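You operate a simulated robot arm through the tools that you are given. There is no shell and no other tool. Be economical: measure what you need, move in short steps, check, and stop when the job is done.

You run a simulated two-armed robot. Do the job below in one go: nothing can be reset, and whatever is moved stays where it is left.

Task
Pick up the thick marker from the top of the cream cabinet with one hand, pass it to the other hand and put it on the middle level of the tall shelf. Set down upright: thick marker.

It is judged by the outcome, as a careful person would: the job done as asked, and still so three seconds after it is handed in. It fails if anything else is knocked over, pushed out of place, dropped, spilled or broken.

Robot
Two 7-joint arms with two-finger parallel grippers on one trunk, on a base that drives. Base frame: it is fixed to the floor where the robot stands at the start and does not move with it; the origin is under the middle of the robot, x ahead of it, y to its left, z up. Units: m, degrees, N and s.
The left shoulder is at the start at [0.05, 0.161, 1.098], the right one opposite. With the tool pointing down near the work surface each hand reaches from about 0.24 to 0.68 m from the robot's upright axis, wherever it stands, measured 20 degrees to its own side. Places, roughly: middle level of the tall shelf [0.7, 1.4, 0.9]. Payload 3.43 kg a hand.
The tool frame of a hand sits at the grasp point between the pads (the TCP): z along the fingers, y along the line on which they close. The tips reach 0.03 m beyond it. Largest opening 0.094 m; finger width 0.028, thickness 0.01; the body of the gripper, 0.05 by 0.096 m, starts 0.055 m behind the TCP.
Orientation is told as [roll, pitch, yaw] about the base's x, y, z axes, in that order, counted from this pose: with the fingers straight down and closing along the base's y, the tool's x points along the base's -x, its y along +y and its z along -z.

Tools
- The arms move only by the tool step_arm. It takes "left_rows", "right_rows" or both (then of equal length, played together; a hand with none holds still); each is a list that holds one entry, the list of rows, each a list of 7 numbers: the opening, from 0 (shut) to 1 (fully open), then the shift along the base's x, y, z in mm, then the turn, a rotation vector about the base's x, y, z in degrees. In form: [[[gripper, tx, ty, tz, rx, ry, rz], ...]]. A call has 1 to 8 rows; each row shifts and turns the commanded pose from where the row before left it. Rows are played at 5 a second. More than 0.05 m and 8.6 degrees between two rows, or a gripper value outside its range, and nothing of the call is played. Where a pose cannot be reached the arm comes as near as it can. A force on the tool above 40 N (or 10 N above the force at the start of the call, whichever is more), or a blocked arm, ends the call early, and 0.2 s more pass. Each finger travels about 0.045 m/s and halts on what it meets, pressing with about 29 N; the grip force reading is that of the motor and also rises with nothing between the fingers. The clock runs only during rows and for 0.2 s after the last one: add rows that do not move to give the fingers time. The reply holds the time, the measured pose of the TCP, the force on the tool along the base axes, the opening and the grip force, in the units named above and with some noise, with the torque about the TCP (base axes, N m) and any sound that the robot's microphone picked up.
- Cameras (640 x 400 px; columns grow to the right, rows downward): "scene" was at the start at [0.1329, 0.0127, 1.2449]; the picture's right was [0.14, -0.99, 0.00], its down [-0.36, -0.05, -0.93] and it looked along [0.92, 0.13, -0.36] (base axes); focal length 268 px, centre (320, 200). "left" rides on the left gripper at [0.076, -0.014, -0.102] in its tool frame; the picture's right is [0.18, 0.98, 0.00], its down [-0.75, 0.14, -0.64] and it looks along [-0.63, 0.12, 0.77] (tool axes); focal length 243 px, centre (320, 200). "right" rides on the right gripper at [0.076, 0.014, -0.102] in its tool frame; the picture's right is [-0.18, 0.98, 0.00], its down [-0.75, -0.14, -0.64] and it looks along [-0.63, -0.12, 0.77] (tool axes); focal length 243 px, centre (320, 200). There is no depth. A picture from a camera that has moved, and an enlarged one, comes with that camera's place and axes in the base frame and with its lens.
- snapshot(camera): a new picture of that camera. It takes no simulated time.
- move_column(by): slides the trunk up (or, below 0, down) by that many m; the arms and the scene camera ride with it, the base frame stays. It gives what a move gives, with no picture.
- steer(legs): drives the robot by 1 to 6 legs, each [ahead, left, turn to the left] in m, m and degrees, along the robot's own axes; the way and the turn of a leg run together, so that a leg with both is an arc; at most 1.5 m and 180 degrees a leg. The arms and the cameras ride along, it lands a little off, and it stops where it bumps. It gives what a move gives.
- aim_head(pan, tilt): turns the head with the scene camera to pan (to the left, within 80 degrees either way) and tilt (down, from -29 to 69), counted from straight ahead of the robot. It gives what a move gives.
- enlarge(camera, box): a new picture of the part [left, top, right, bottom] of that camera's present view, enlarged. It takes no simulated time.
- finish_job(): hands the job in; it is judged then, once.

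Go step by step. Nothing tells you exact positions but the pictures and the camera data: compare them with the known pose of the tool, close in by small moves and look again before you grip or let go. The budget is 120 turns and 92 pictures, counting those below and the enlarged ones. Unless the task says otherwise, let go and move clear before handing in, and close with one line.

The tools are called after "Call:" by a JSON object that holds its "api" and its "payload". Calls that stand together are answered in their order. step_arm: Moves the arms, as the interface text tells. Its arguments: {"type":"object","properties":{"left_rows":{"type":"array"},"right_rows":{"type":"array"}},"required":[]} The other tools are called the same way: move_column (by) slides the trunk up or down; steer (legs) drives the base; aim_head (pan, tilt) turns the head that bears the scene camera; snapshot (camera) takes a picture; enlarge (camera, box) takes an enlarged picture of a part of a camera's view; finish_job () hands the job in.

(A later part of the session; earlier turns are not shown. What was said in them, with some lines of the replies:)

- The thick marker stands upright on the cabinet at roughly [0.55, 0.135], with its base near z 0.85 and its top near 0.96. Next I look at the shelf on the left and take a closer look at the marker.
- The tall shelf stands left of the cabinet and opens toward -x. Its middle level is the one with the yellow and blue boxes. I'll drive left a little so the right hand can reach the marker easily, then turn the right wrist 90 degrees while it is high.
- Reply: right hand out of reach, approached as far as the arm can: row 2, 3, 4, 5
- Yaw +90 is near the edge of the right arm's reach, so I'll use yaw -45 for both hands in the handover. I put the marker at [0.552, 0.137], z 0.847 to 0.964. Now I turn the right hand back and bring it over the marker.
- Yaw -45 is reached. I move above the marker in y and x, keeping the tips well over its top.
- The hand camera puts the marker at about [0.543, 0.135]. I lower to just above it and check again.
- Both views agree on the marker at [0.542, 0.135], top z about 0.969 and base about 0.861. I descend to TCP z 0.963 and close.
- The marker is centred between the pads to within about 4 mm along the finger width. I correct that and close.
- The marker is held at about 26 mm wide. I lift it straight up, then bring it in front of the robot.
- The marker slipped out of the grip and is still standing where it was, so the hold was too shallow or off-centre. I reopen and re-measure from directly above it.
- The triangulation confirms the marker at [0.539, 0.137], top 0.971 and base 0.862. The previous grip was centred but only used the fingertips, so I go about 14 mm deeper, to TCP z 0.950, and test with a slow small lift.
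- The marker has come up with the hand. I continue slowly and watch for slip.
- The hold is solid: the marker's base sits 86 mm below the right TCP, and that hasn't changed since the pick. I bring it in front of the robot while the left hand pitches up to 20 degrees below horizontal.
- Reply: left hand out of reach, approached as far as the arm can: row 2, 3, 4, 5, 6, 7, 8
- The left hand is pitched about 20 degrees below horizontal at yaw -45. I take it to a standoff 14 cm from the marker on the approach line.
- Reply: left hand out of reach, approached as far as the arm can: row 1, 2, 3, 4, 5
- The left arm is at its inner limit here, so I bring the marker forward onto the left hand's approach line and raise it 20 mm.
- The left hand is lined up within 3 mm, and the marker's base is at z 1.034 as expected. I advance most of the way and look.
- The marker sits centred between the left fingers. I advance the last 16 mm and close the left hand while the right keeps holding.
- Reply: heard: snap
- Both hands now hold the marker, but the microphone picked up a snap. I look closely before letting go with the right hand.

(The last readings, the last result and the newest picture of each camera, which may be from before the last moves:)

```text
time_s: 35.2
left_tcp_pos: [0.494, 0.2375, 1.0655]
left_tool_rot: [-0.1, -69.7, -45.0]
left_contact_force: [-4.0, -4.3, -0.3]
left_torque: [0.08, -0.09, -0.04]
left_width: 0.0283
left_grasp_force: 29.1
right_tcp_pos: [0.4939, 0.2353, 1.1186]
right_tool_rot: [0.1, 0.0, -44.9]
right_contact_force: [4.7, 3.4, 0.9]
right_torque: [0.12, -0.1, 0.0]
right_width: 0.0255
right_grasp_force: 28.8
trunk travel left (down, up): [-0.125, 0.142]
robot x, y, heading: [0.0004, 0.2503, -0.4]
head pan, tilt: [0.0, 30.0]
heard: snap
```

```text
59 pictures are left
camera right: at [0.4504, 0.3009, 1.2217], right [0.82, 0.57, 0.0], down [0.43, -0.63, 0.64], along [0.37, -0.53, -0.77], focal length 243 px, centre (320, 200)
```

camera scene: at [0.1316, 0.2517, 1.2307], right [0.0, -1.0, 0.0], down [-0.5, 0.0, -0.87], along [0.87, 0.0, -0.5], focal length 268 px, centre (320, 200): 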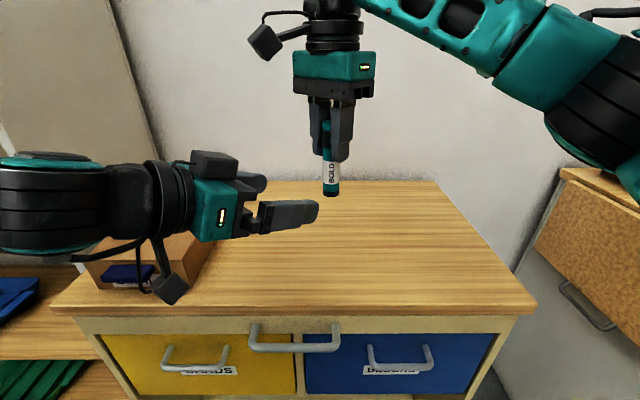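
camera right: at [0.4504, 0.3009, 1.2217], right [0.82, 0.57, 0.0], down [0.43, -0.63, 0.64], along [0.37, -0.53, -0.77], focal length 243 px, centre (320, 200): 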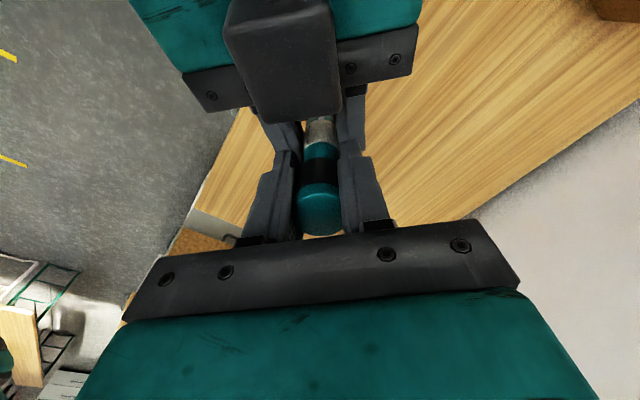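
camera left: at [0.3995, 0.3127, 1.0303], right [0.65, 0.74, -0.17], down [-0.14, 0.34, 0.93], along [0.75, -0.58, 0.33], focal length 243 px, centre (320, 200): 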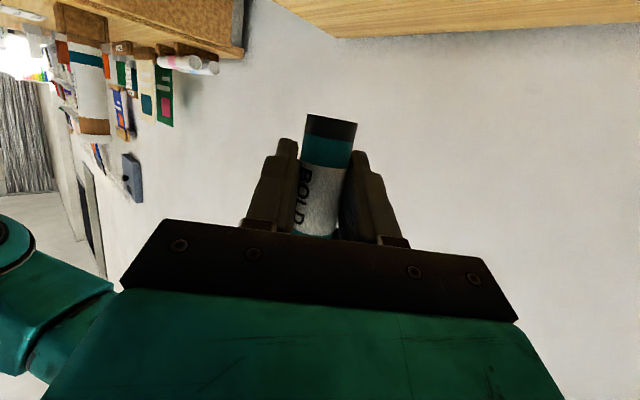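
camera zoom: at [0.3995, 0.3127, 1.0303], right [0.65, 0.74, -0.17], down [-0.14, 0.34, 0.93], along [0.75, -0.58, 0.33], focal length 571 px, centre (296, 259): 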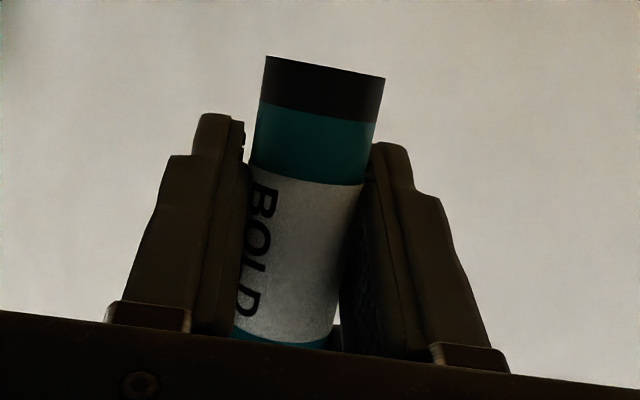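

No damage is visible and the marker is straight between both hands, so I open the right hand and raise it clear.

Call:
{"api": "step_arm", "payload": {"right_rows": [[[0.3, 0, 0, 0, 0, 0, 0], [0.6, 0, 0, 0, 0, 0, 0], [0.7, 0, 0, 0, 0, 0, 0], [0.7, 0, 0, 0, 0, 0, 0]]]}}

Call:
{"api": "enlarge", "payload": {"camera": "scene", "box": [260, 85, 400, 225]}}

```text
time_s: 36.2
left_tcp_pos: [0.4956, 0.2366, 1.0658]
left_tool_rot: [-0.1, -69.7, -44.9]
left_contact_force: [0.4, 0.1, -0.7]
left_torque: [0.01, -0.03, -0.01]
left_width: 0.0284
left_grasp_force: 29.0
right_tcp_pos: [0.494, 0.2353, 1.1184]
right_tool_rot: [0.0, 0.0, -44.8]
right_contact_force: [0.2, 1.4, -0.7]
right_torque: [-0.04, 0.02, 0.01]
right_width: 0.0658
right_grasp_force: 0.0
trunk travel left (down, up): [-0.125, 0.142]
robot x, y, heading: [-0.0033, 0.255, -0.1]
head pan, tilt: [0.0, 30.0]
```

```text
2.86 times, centred on (330, 155) of scene
camera zoom: at [0.1317, 0.2516, 1.2307], right [0.0, -1.0, 0.0], down [-0.5, 0.0, -0.87], along [0.87, 0.0, -0.5], focal length 765 px, centre (291, 329)
```

zoom: 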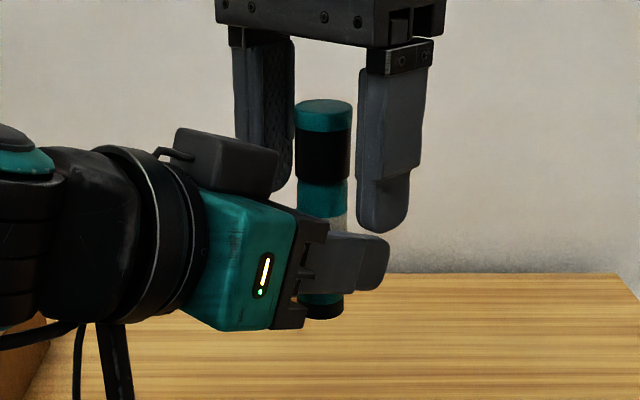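

The left hand holds the marker upright. I raise the right hand straight up and then move it aside to the right.

Call:
{"api": "step_arm", "payload": {"right_rows": [[[0.7, 0, 0, 25, 0, 0, 0], [0.7, 0, 0, 35, 0, 0, 0], [0.7, 0, 0, 25, 0, 0, 0], [0.7, 0, -30, 0, 0, 0, 0], [0.7, -10, -40, 0, 0, 0, 0], [0.7, -20, -40, 0, 0, 0, 0], [0.7, -30, -40, 0, 0, 0, 0], [0.7, -30, -20, 0, 0, 0, 0]]]}}

Call:
{"api": "snapshot", "payload": {"camera": "scene"}}

```text
time_s: 38.0
left_tcp_pos: [0.4951, 0.235, 1.0664]
left_tool_rot: [0.0, -69.6, -44.9]
left_contact_force: [0.5, -0.1, 0.1]
left_torque: [-0.02, -0.02, 0.0]
left_width: 0.0283
left_grasp_force: 29.6
right_tcp_pos: [0.4054, 0.065, 1.2039]
right_tool_rot: [0.0, -0.1, -44.7]
right_contact_force: [-0.1, 0.3, 0.2]
right_torque: [0.0, -0.01, 0.01]
right_width: 0.0657
right_grasp_force: 0.1
trunk travel left (down, up): [-0.125, 0.142]
robot x, y, heading: [0.0004, 0.2531, -0.1]
head pan, tilt: [0.0, 30.0]
```

```text
57 pictures are left
camera scene: at [0.1313, 0.2513, 1.2307], right [0.0, -1.0, 0.0], down [-0.5, 0.0, -0.87], along [0.87, 0.0, -0.5], focal length 268 px, centre (320, 200)
```

scene: 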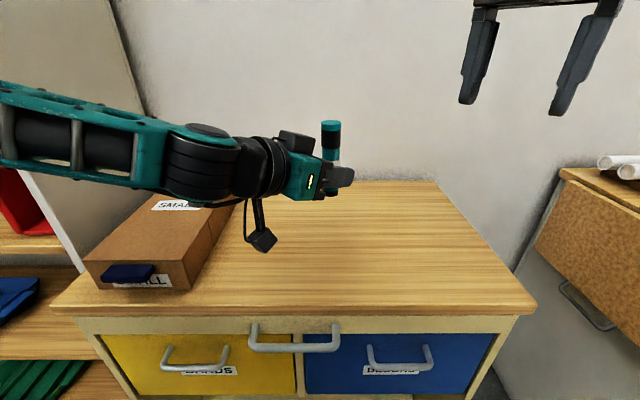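

The handover is done. I back away from the cabinet, drive left toward the shelf, and turn the head to view it.

Call:
{"api": "steer", "payload": {"legs": [[-0.3, 0, 0], [0, 0.75, 0]]}}

Call:
{"api": "aim_head", "payload": {"pan": 15, "tilt": 20}}

Call:
{"api": "snapshot", "payload": {"camera": "scene"}}

```text
time_s: 46.7
left_tcp_pos: [0.1882, 1.0019, 1.065]
left_tool_rot: [0.0, -69.7, -43.3]
left_contact_force: [-0.4, 0.5, 0.0]
left_torque: [-0.02, 0.01, 0.0]
left_width: 0.0283
left_grasp_force: 28.6
right_tcp_pos: [0.1045, 0.8302, 1.2029]
right_tool_rot: [0.0, 0.0, -43.2]
right_contact_force: [0.2, 0.2, 0.4]
right_torque: [0.0, -0.02, 0.03]
right_width: 0.0659
right_grasp_force: 0.0
trunk travel left (down, up): [-0.125, 0.142]
robot x, y, heading: [-0.3022, 1.0074, 1.3]
head pan, tilt: [0.0, 30.0]
```

```text
time_s: 47.5
left_tcp_pos: [0.1886, 1.0019, 1.0659]
left_tool_rot: [0.0, -69.7, -43.4]
left_contact_force: [-0.2, -0.1, 0.5]
left_torque: [0.01, 0.0, -0.02]
left_width: 0.0283
left_grasp_force: 28.5
right_tcp_pos: [0.1033, 0.8289, 1.2045]
right_tool_rot: [0.0, 0.1, -43.3]
right_contact_force: [-0.3, 0.4, 0.6]
right_torque: [0.0, -0.03, 0.02]
right_width: 0.0657
right_grasp_force: 0.0
trunk travel left (down, up): [-0.125, 0.142]
robot x, y, heading: [-0.3045, 1.0048, 1.4]
head pan, tilt: [15.0, 20.0]
```

```text
56 pictures are left
camera scene: at [-0.1765, 1.0315, 1.2467], right [0.28, -0.96, 0.0], down [-0.33, -0.1, -0.94], along [0.9, 0.26, -0.34], focal length 268 px, centre (320, 200)
```

scene: 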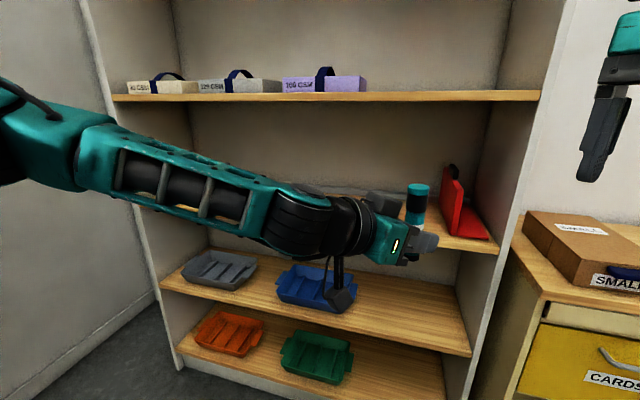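

The shelf front is at about x 0.50 and spans y 0.77 to 1.9. The middle board is near z 0.9 and the next board above it near 1.26. I turn the left hand to point straight at the shelf, shifting it left.

Call:
{"api": "step_arm", "payload": {"left_rows": [[[0, 0, 30, 0, 0, 0, 7], [0, 0, 35, 0, 0, 0, 7], [0, 0, 35, 0, 0, 0, 7], [0, 0, 35, 0, 0, 0, 7], [0, 0, 35, 0, 0, 0, 7], [0, 0, 30, 0, 0, 0, 7], [0, 0, 0, 0, 0, 0, 0]]]}}

Call:
{"api": "snapshot", "payload": {"camera": "scene"}}

Call:
{"api": "snapshot", "payload": {"camera": "left"}}

```text
time_s: 49.1
left_tcp_pos: [0.1901, 1.2034, 1.0664]
left_tool_rot: [-0.1, -69.7, -1.3]
left_contact_force: [0.7, 0.5, 0.3]
left_torque: [0.02, -0.02, -0.02]
left_width: 0.0285
left_grasp_force: 29.5
right_tcp_pos: [0.1029, 0.8295, 1.2046]
right_tool_rot: [0.0, 0.1, -43.2]
right_contact_force: [0.0, -0.6, -0.1]
right_torque: [-0.02, 0.0, -0.01]
right_width: 0.0656
right_grasp_force: 0.0
trunk travel left (down, up): [-0.125, 0.142]
robot x, y, heading: [-0.3074, 1.009, 1.3]
head pan, tilt: [15.0, 20.0]
```

```text
55 pictures are left
camera scene: at [-0.1765, 1.0316, 1.2467], right [0.28, -0.96, 0.0], down [-0.33, -0.1, -0.94], along [0.9, 0.27, -0.34], focal length 268 px, centre (320, 200)
```

scene: 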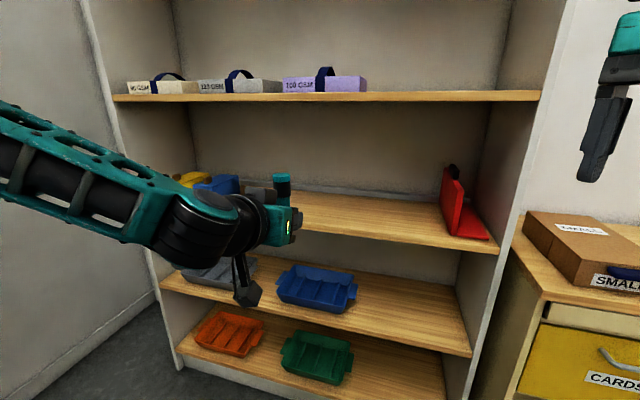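

```text
54 pictures are left
camera left: at [0.0675, 1.1916, 1.0315], right [-0.04, 0.98, -0.17], down [-0.34, 0.15, 0.93], along [0.94, 0.1, 0.33], focal length 243 px, centre (320, 200)
```

left: 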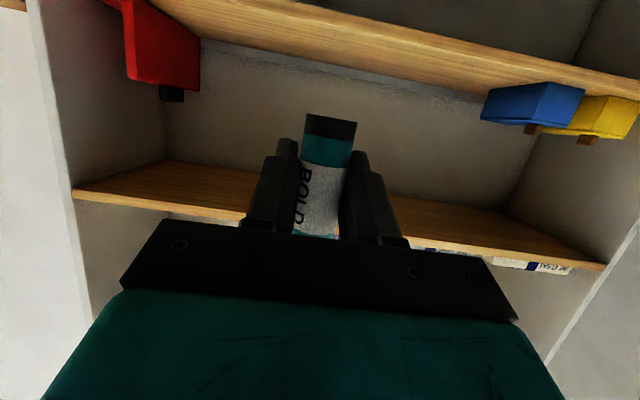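

The stretch of the middle level between the red bookend and the blue box is free around y 1.2. I enlarge the board's edge to pin down its height and front.

Call:
{"api": "enlarge", "payload": {"camera": "scene", "box": [290, 160, 510, 270]}}

Call:
{"api": "enlarge", "payload": {"camera": "left", "box": [100, 0, 640, 300]}}

```text
2.91 times, centred on (400, 215) of scene
camera zoom: at [-0.1765, 1.0316, 1.2467], right [0.28, -0.96, 0.0], down [-0.33, -0.1, -0.94], along [0.9, 0.27, -0.34], focal length 779 px, centre (87, 156)
```

zoom: 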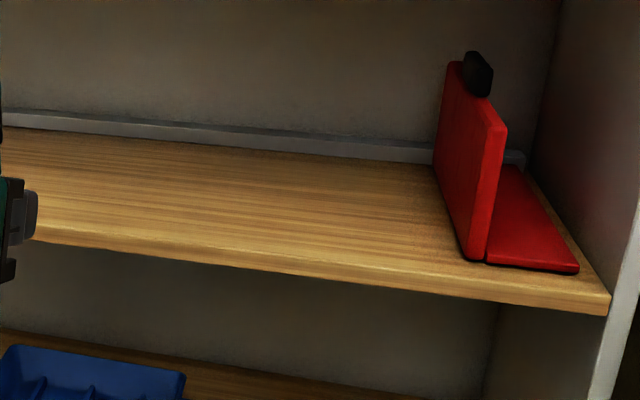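

```text
1.19 times, centred on (370, 150) of left
camera zoom: at [0.0675, 1.1916, 1.0315], right [-0.04, 0.98, -0.17], down [-0.34, 0.15, 0.93], along [0.94, 0.1, 0.33], focal length 288 px, centre (261, 259)
```

zoom: 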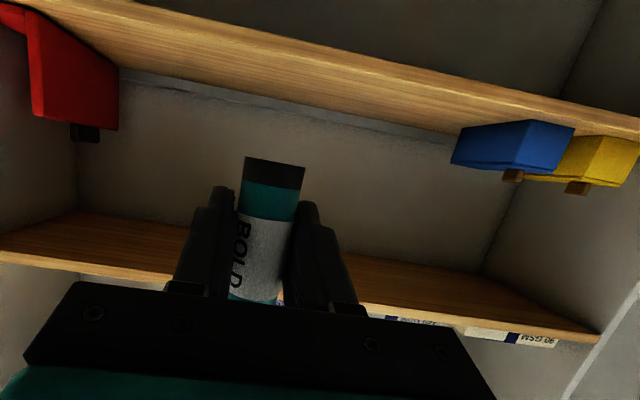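

The board's front edge is near x 0.52 and its top near z 0.89 to 0.90. Before driving in I retract the right hand so it can't touch the shelf.

Call:
{"api": "step_arm", "payload": {"right_rows": [[[0.7, -25, -30, -10, 0, 0, 0], [0.7, -30, -30, -10, 0, 0, 0], [0.7, -30, -30, -10, 0, 0, 0], [0.7, -30, -20, -10, 0, 0, 0], [0.7, 0, 0, 0, 0, 0, 0]]]}}

Call:
{"api": "steer", "payload": {"legs": [[0.3, 0, -1.3]]}}

Call:
{"api": "snapshot", "payload": {"camera": "scene"}}

Call:
{"api": "snapshot", "payload": {"camera": "left"}}

```text
time_s: 50.3
left_tcp_pos: [0.1896, 1.2028, 1.0669]
left_tool_rot: [-0.1, -69.7, -1.4]
left_contact_force: [0.7, -0.4, 0.1]
left_torque: [0.0, 0.01, 0.0]
left_width: 0.028
left_grasp_force: 29.3
right_tcp_pos: [-0.0132, 0.7197, 1.1625]
right_tool_rot: [-0.1, 0.0, -43.2]
right_contact_force: [0.0, 0.1, 0.0]
right_torque: [0.01, 0.02, 0.04]
right_width: 0.0658
right_grasp_force: 0.1
trunk travel left (down, up): [-0.125, 0.142]
robot x, y, heading: [-0.3046, 1.005, 1.3]
head pan, tilt: [15.0, 20.0]
```

```text
time_s: 52.3
left_tcp_pos: [0.4957, 1.196, 1.0667]
left_tool_rot: [0.1, -69.8, -2.7]
left_contact_force: [-0.3, -0.1, -0.3]
left_torque: [0.03, 0.0, 0.05]
left_width: 0.0284
left_grasp_force: 28.7
right_tcp_pos: [0.2821, 0.7162, 1.1629]
right_tool_rot: [-0.1, -0.1, -44.5]
right_contact_force: [-0.2, 0.6, -0.7]
right_torque: [-0.01, -0.01, 0.03]
right_width: 0.0658
right_grasp_force: 0.0
trunk travel left (down, up): [-0.125, 0.142]
robot x, y, heading: [-0.0091, 1.0097, -0.1]
head pan, tilt: [15.0, 20.0]
```

```text
51 pictures are left
camera scene: at [0.1264, 1.0326, 1.2466], right [0.26, -0.97, 0.0], down [-0.33, -0.09, -0.94], along [0.91, 0.24, -0.34], focal length 268 px, centre (320, 200)
```

scene: 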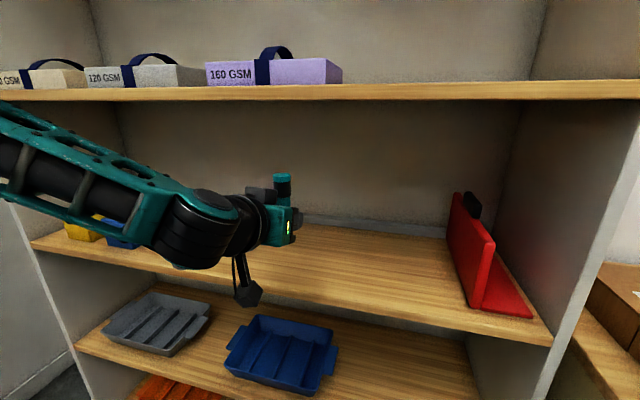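

```text
50 pictures are left
camera left: at [0.3739, 1.187, 1.0313], right [-0.02, 0.98, -0.17], down [-0.33, 0.16, 0.93], along [0.94, 0.07, 0.33], focal length 243 px, centre (320, 200)
```

left: 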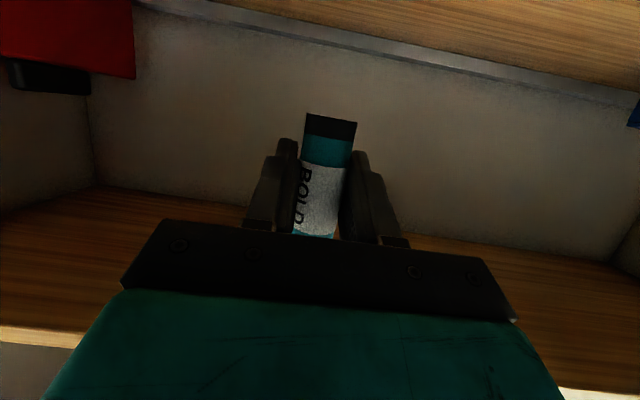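

Call:
{"api": "enlarge", "payload": {"camera": "scene", "box": [260, 160, 560, 350]}}

```text
2.11 times, centred on (410, 255) of scene
camera zoom: at [0.1264, 1.0326, 1.2466], right [0.26, -0.97, 0.0], down [-0.33, -0.09, -0.94], along [0.91, 0.24, -0.34], focal length 564 px, centre (130, 84)
```

zoom: 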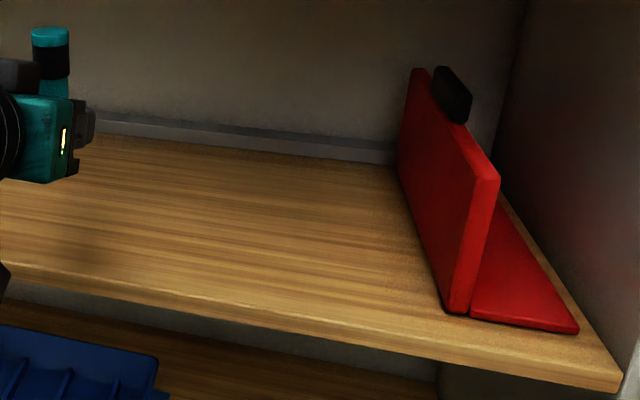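

Two-view triangulation gives the board edge at x about 0.55 and its top at about z 0.88. I'll set the marker at x about 0.61, y 1.2, moving forward and down in small steps.

Call:
{"api": "step_arm", "payload": {"left_rows": [[[0, 12, 0, -6, 0, 0, 0], [0, 20, 0, -10, 0, 0, 0], [0, 20, 0, -12, 0, 0, 0], [0, 20, 0, -12, 0, 0, 0], [0, 20, 0, -12, 0, 0, 0], [0, 18, 0, -8, 0, 0, 0], [0, 0, 0, 0, 0, 0, 0]]]}}

Call:
{"api": "snapshot", "payload": {"camera": "scene"}}

Call:
{"api": "snapshot", "payload": {"camera": "left"}}

```text
time_s: 53.9
left_tcp_pos: [0.6075, 1.1959, 1.0066]
left_tool_rot: [0.0, -69.7, -2.7]
left_contact_force: [0.5, -0.2, -1.2]
left_torque: [-0.01, -0.01, 0.01]
left_width: 0.0281
left_grasp_force: 29.2
right_tcp_pos: [0.2822, 0.7153, 1.163]
right_tool_rot: [0.0, 0.1, -44.5]
right_contact_force: [0.9, 0.5, -0.2]
right_torque: [0.0, -0.04, 0.0]
right_width: 0.0658
right_grasp_force: 0.1
trunk travel left (down, up): [-0.125, 0.142]
robot x, y, heading: [-0.0068, 1.0093, 0.4]
head pan, tilt: [15.0, 20.0]
```

```text
48 pictures are left
camera scene: at [0.1259, 1.0326, 1.2467], right [0.26, -0.97, 0.0], down [-0.33, -0.09, -0.94], along [0.91, 0.24, -0.34], focal length 268 px, centre (320, 200)
```

scene: 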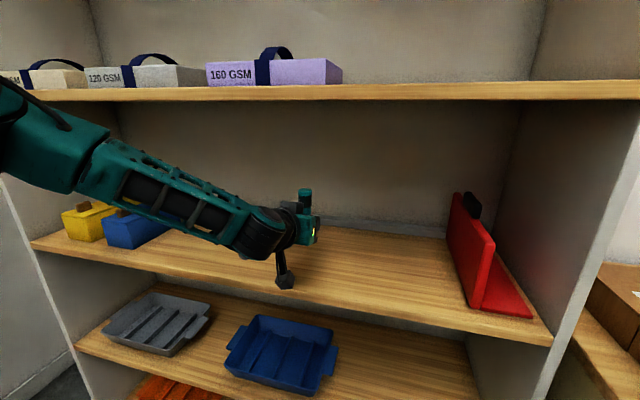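

```text
47 pictures are left
camera left: at [0.4854, 1.1872, 0.9718], right [-0.02, 0.98, -0.17], down [-0.33, 0.16, 0.93], along [0.94, 0.07, 0.33], focal length 243 px, centre (320, 200)
```

left: 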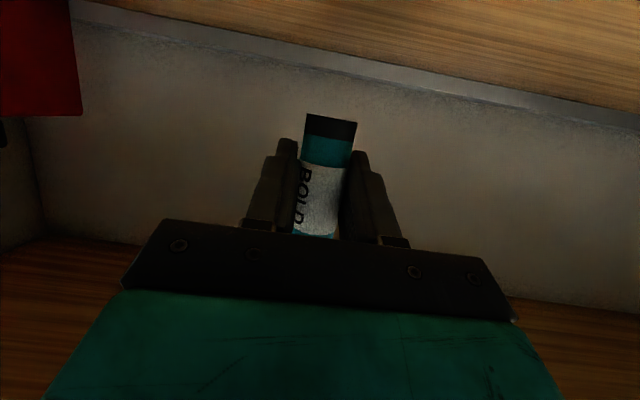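

I lower 70 mm in steps, then check the gap before the final touch-down.

Call:
{"api": "step_arm", "payload": {"left_rows": [[[0, 0, 0, -15, 0, 0, 0], [0, 0, 0, -15, 0, 0, 0], [0, 0, 0, -15, 0, 0, 0], [0, 0, 0, -15, 0, 0, 0], [0, 0, 0, -10, 0, 0, 0], [0, 0, 0, 0, 0, 0, 0]]]}}

Call:
{"api": "enlarge", "payload": {"camera": "scene", "box": [240, 180, 400, 320]}}

Call:
{"api": "snapshot", "payload": {"camera": "left"}}

```text
time_s: 55.3
left_tcp_pos: [0.6135, 1.1813, 0.971]
left_tool_rot: [0.2, -69.4, -2.6]
left_contact_force: [0.5, -0.7, -0.3]
left_torque: [-0.02, -0.04, -0.02]
left_width: 0.0282
left_grasp_force: 28.6
left hand out of reach, approached as far as the arm can: row 3, 4, 5
right_tcp_pos: [0.2824, 0.7164, 1.1629]
right_tool_rot: [0.0, 0.1, -44.5]
right_contact_force: [-0.3, 0.6, 0.5]
right_torque: [0.01, -0.04, -0.01]
right_width: 0.066
right_grasp_force: 0.1
trunk travel left (down, up): [-0.125, 0.142]
robot x, y, heading: [-0.0063, 1.0058, 0.0]
head pan, tilt: [15.0, 20.0]
```

```text
2.86 times, centred on (320, 250) of scene
camera zoom: at [0.1259, 1.0326, 1.2467], right [0.26, -0.97, 0.0], down [-0.33, -0.09, -0.94], along [0.91, 0.24, -0.34], focal length 765 px, centre (320, 57)
```

zoom: 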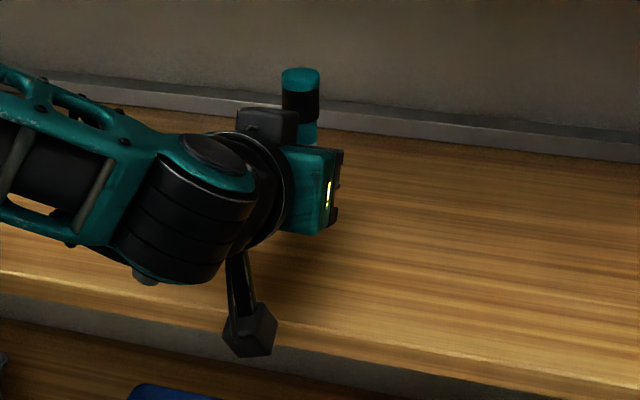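

```text
45 pictures are left
camera left: at [0.4916, 1.172, 0.9379], right [-0.02, 0.98, -0.17], down [-0.33, 0.15, 0.93], along [0.94, 0.08, 0.32], focal length 243 px, centre (320, 200)
```

left: 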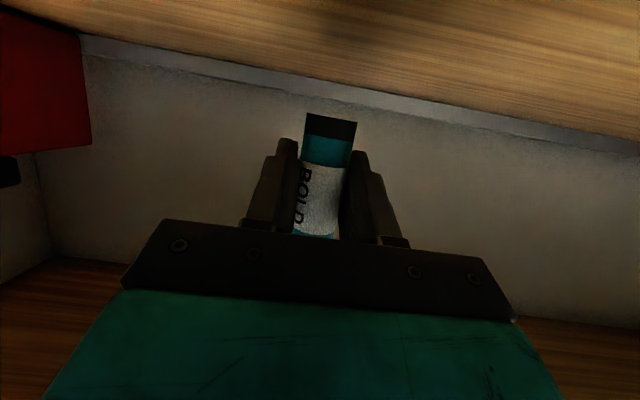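

The arm's own reach bottoms out here, so I lower the rest of the way with the trunk column, 45 mm first.

Call:
{"api": "move_column", "payload": {"by": -0.045}}

Call:
{"api": "enlarge", "payload": {"camera": "scene", "box": [240, 160, 400, 300]}}

Call:
{"api": "snapshot", "payload": {"camera": "left"}}

```text
time_s: 56.2
left_tcp_pos: [0.6126, 1.181, 0.9279]
left_tool_rot: [0.1, -69.3, -2.7]
left_contact_force: [-0.1, -0.2, 0.7]
left_torque: [0.01, 0.0, 0.02]
left_width: 0.0285
left_grasp_force: 29.0
right_tcp_pos: [0.2819, 0.7157, 1.118]
right_tool_rot: [0.1, 0.1, -44.6]
right_contact_force: [0.5, -0.2, -0.2]
right_torque: [-0.03, -0.02, -0.01]
right_width: 0.0658
right_grasp_force: 0.1
trunk travel left (down, up): [-0.08, 0.187]
robot x, y, heading: [-0.0035, 1.0133, 0.0]
head pan, tilt: [15.0, 20.0]
```

```text
2.86 times, centred on (320, 230) of scene
camera zoom: at [0.1258, 1.0327, 1.2017], right [0.26, -0.97, 0.0], down [-0.33, -0.09, -0.94], along [0.91, 0.24, -0.34], focal length 765 px, centre (320, 114)
```

zoom: 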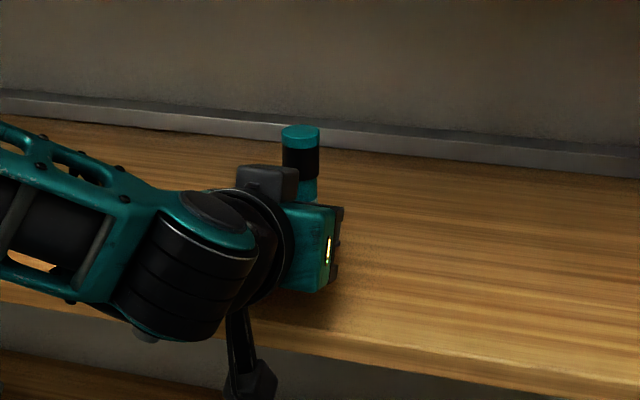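

```text
43 pictures are left
camera left: at [0.4914, 1.172, 0.8931], right [-0.02, 0.98, -0.17], down [-0.33, 0.16, 0.93], along [0.94, 0.08, 0.32], focal length 243 px, centre (320, 200)
```

left: 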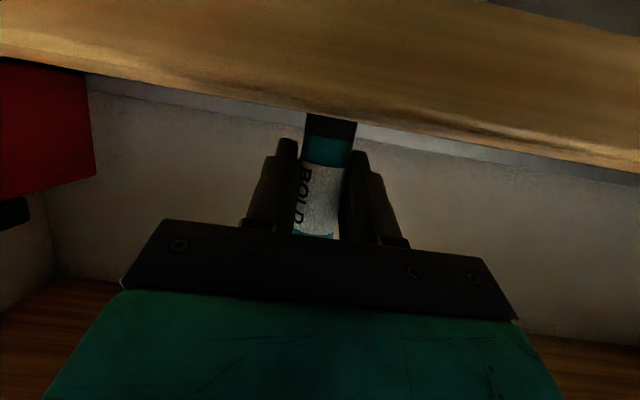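

The left camera is now almost level with the board top at about z 0.885 to 0.892. The marker's base is at about 0.897, so I lower by a few millimetres at a time and watch the force.

Call:
{"api": "move_column", "payload": {"by": -0.005}}

Call:
{"api": "enlarge", "payload": {"camera": "left", "box": [220, 60, 460, 210]}}

```text
time_s: 56.7
left_tcp_pos: [0.6131, 1.1815, 0.9257]
left_tool_rot: [0.1, -69.6, -2.5]
left_contact_force: [-0.2, 0.1, 9.9]
left_torque: [0.0, 0.08, -0.05]
left_width: 0.0283
left_grasp_force: 28.7
right_tcp_pos: [0.2827, 0.717, 1.114]
right_tool_rot: [0.0, 0.1, -44.5]
right_contact_force: [-0.3, 0.1, 0.3]
right_torque: [0.03, -0.01, -0.01]
right_width: 0.0659
right_grasp_force: 0.1
trunk travel left (down, up): [-0.075, 0.192]
robot x, y, heading: [-0.0076, 1.0056, -0.2]
head pan, tilt: [15.0, 20.0]
```

```text
2.67 times, centred on (340, 135) of left
camera zoom: at [0.4919, 1.1718, 0.8904], right [-0.02, 0.98, -0.17], down [-0.33, 0.16, 0.93], along [0.94, 0.08, 0.33], focal length 647 px, centre (267, 373)
```

zoom: 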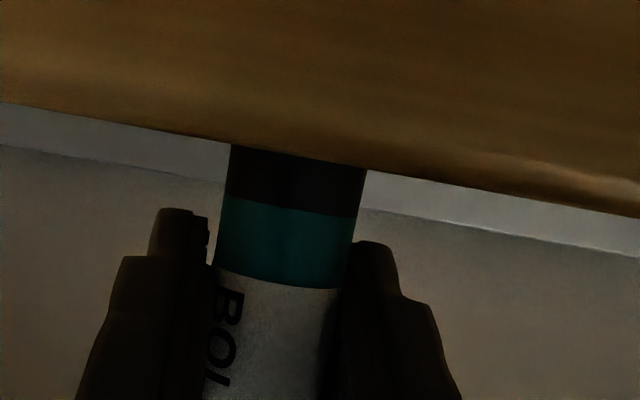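

Contact reads about 10 N upward and the marker's base is on the board, with the fingers clear of it. I open the left hand gently and check.

Call:
{"api": "step_arm", "payload": {"left_rows": [[[0.35, 0, 0, 0, 0, 0, 0], [0.45, 0, 0, 0, 0, 0, 0], [0.6, 0, 0, 0, 0, 0, 0], [0.7, 0, 0, 0, 0, 0, 0], [0.7, 0, 0, 0, 0, 0, 0]]]}}

Call:
{"api": "snapshot", "payload": {"camera": "left"}}

Call:
{"api": "enlarge", "payload": {"camera": "scene", "box": [240, 160, 400, 300]}}

```text
time_s: 57.9
left_tcp_pos: [0.6141, 1.1805, 0.9222]
left_tool_rot: [0.1, -69.3, -2.7]
left_contact_force: [-0.1, -0.6, 0.6]
left_torque: [0.0, 0.01, -0.03]
left_width: 0.066
left_grasp_force: 0.0
right_tcp_pos: [0.2829, 0.7165, 1.1126]
right_tool_rot: [0.0, 0.0, -44.6]
right_contact_force: [-0.5, -0.3, 0.0]
right_torque: [-0.01, 0.0, -0.02]
right_width: 0.066
right_grasp_force: 0.0
trunk travel left (down, up): [-0.075, 0.192]
robot x, y, heading: [-0.0029, 1.0069, -0.1]
head pan, tilt: [15.0, 20.0]
```

```text
41 pictures are left
camera left: at [0.4915, 1.172, 0.888], right [-0.02, 0.98, -0.17], down [-0.33, 0.15, 0.93], along [0.94, 0.08, 0.32], focal length 243 px, centre (320, 200)
```

left: 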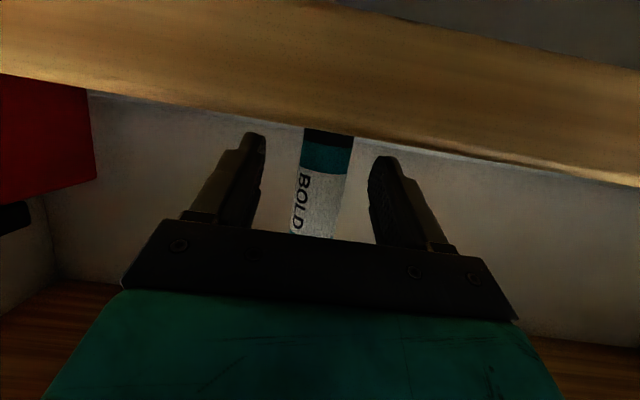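

```text
2.86 times, centred on (320, 230) of scene
camera zoom: at [0.1259, 1.0326, 1.1967], right [0.26, -0.97, 0.0], down [-0.33, -0.09, -0.94], along [0.91, 0.24, -0.34], focal length 765 px, centre (320, 114)
```

zoom: 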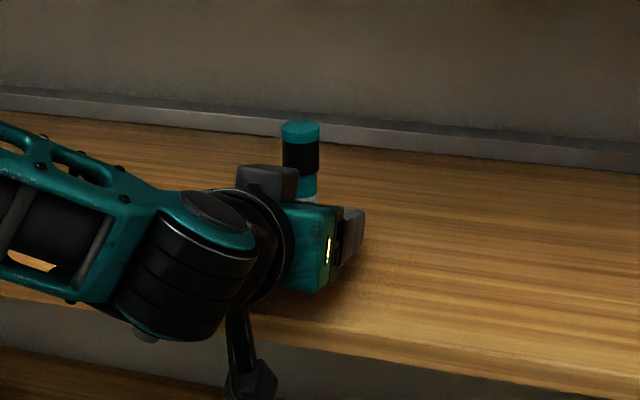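

The marker stands freely on the board. I withdraw the left hand straight back with the arm.

Call:
{"api": "step_arm", "payload": {"left_rows": [[[0.7, -10, 0, 2, 0, 0, 0], [0.7, -15, 0, 2, 0, 0, 0], [0.7, -15, 0, 2, 0, 0, 0], [0.7, -15, 0, 2, 0, 0, 0], [0.7, -15, 0, 2, 0, 0, 0], [0.7, 0, 0, 0, 0, 0, 0]]]}}

Call:
{"api": "snapshot", "payload": {"camera": "left"}}

Call:
{"api": "snapshot", "payload": {"camera": "scene"}}

```text
time_s: 59.3
left_tcp_pos: [0.5448, 1.1791, 0.9329]
left_tool_rot: [0.3, -68.8, -2.7]
left_contact_force: [0.1, -0.1, 0.1]
left_torque: [0.04, 0.04, 0.02]
left_width: 0.0655
left_grasp_force: 0.2
right_tcp_pos: [0.2815, 0.7161, 1.1131]
right_tool_rot: [0.0, 0.0, -44.5]
right_contact_force: [-0.6, -0.4, -0.7]
right_torque: [0.01, 0.04, 0.02]
right_width: 0.0659
right_grasp_force: 0.1
trunk travel left (down, up): [-0.075, 0.192]
robot x, y, heading: [-0.0065, 1.0068, -0.3]
head pan, tilt: [15.0, 20.0]
```

```text
39 pictures are left
camera left: at [0.4219, 1.1706, 0.8997], right [-0.03, 0.99, -0.17], down [-0.32, 0.15, 0.93], along [0.95, 0.08, 0.31], focal length 243 px, centre (320, 200)
```

left: 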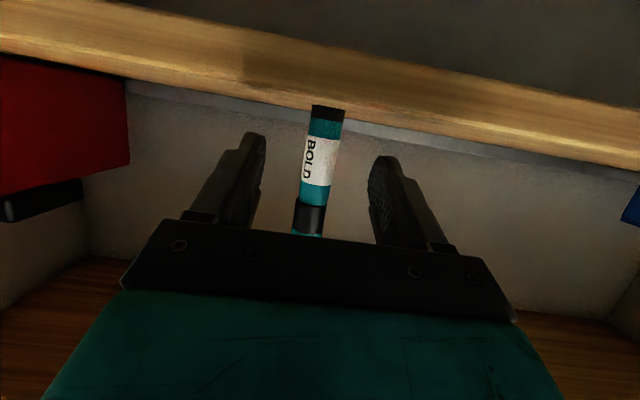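

```text
38 pictures are left
camera scene: at [0.1259, 1.0326, 1.1967], right [0.26, -0.97, 0.0], down [-0.33, -0.09, -0.94], along [0.91, 0.24, -0.34], focal length 268 px, centre (320, 200)
```

scene: 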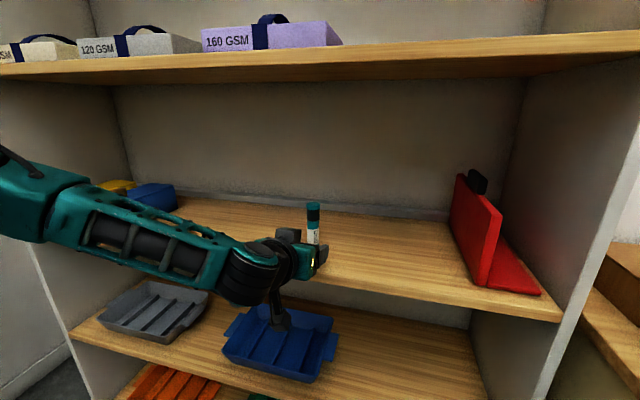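

The fingers are past the marker, which is still upright. I back the robot away and take a last look.

Call:
{"api": "steer", "payload": {"legs": [[-0.3, 0, 0]]}}

Call:
{"api": "snapshot", "payload": {"camera": "scene"}}

Call:
{"api": "snapshot", "payload": {"camera": "left"}}

```text
time_s: 61.4
left_tcp_pos: [0.2459, 1.1781, 0.9331]
left_tool_rot: [0.3, -68.9, -2.8]
left_contact_force: [0.2, 1.0, -0.5]
left_torque: [0.0, 0.02, -0.01]
left_width: 0.0659
left_grasp_force: 0.1
right_tcp_pos: [-0.0186, 0.7158, 1.1134]
right_tool_rot: [0.0, 0.1, -44.7]
right_contact_force: [-0.7, 0.5, 0.9]
right_torque: [-0.01, 0.0, 0.01]
right_width: 0.0657
right_grasp_force: 0.0
trunk travel left (down, up): [-0.075, 0.192]
robot x, y, heading: [-0.3048, 1.0101, -0.2]
head pan, tilt: [15.0, 20.0]
```

```text
37 pictures are left
camera scene: at [-0.1741, 1.0321, 1.1968], right [0.26, -0.97, 0.0], down [-0.33, -0.09, -0.94], along [0.91, 0.24, -0.34], focal length 268 px, centre (320, 200)
```

scene: 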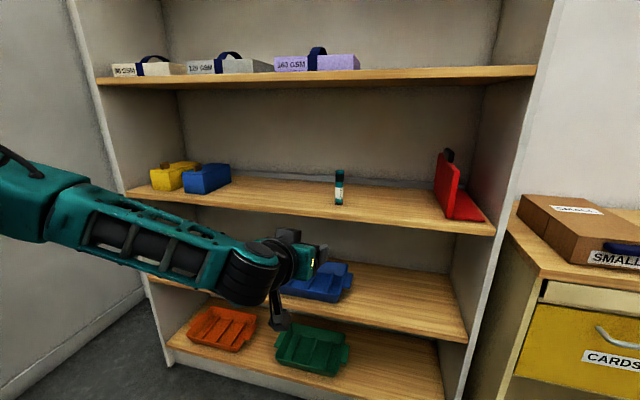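

```text
36 pictures are left
camera left: at [0.1225, 1.1692, 0.8997], right [-0.02, 0.99, -0.17], down [-0.32, 0.15, 0.93], along [0.95, 0.08, 0.31], focal length 243 px, centre (320, 200)
```

left: 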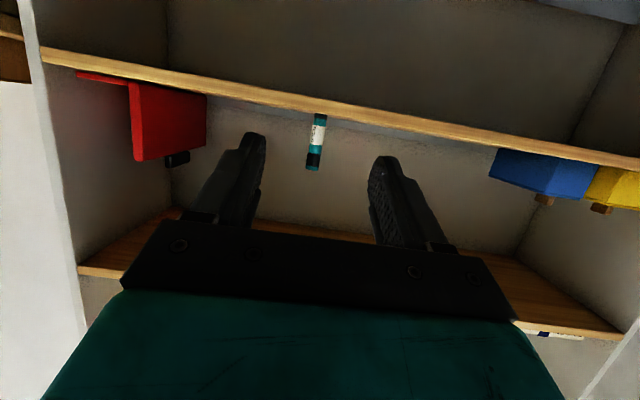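

The marker stands upright on the middle level of the tall shelf. Nothing else looks disturbed and both hands are clear, so I hand the job in.

Call:
{"api": "finish_job", "payload": {}}

```text
The job is handed in.
```

The thick marker went from the right hand to the left and now stands upright on the middle level of the tall shelf. The first grip slipped and had to be redone, and a snap was heard as the left hand closed, but I could see no damage.
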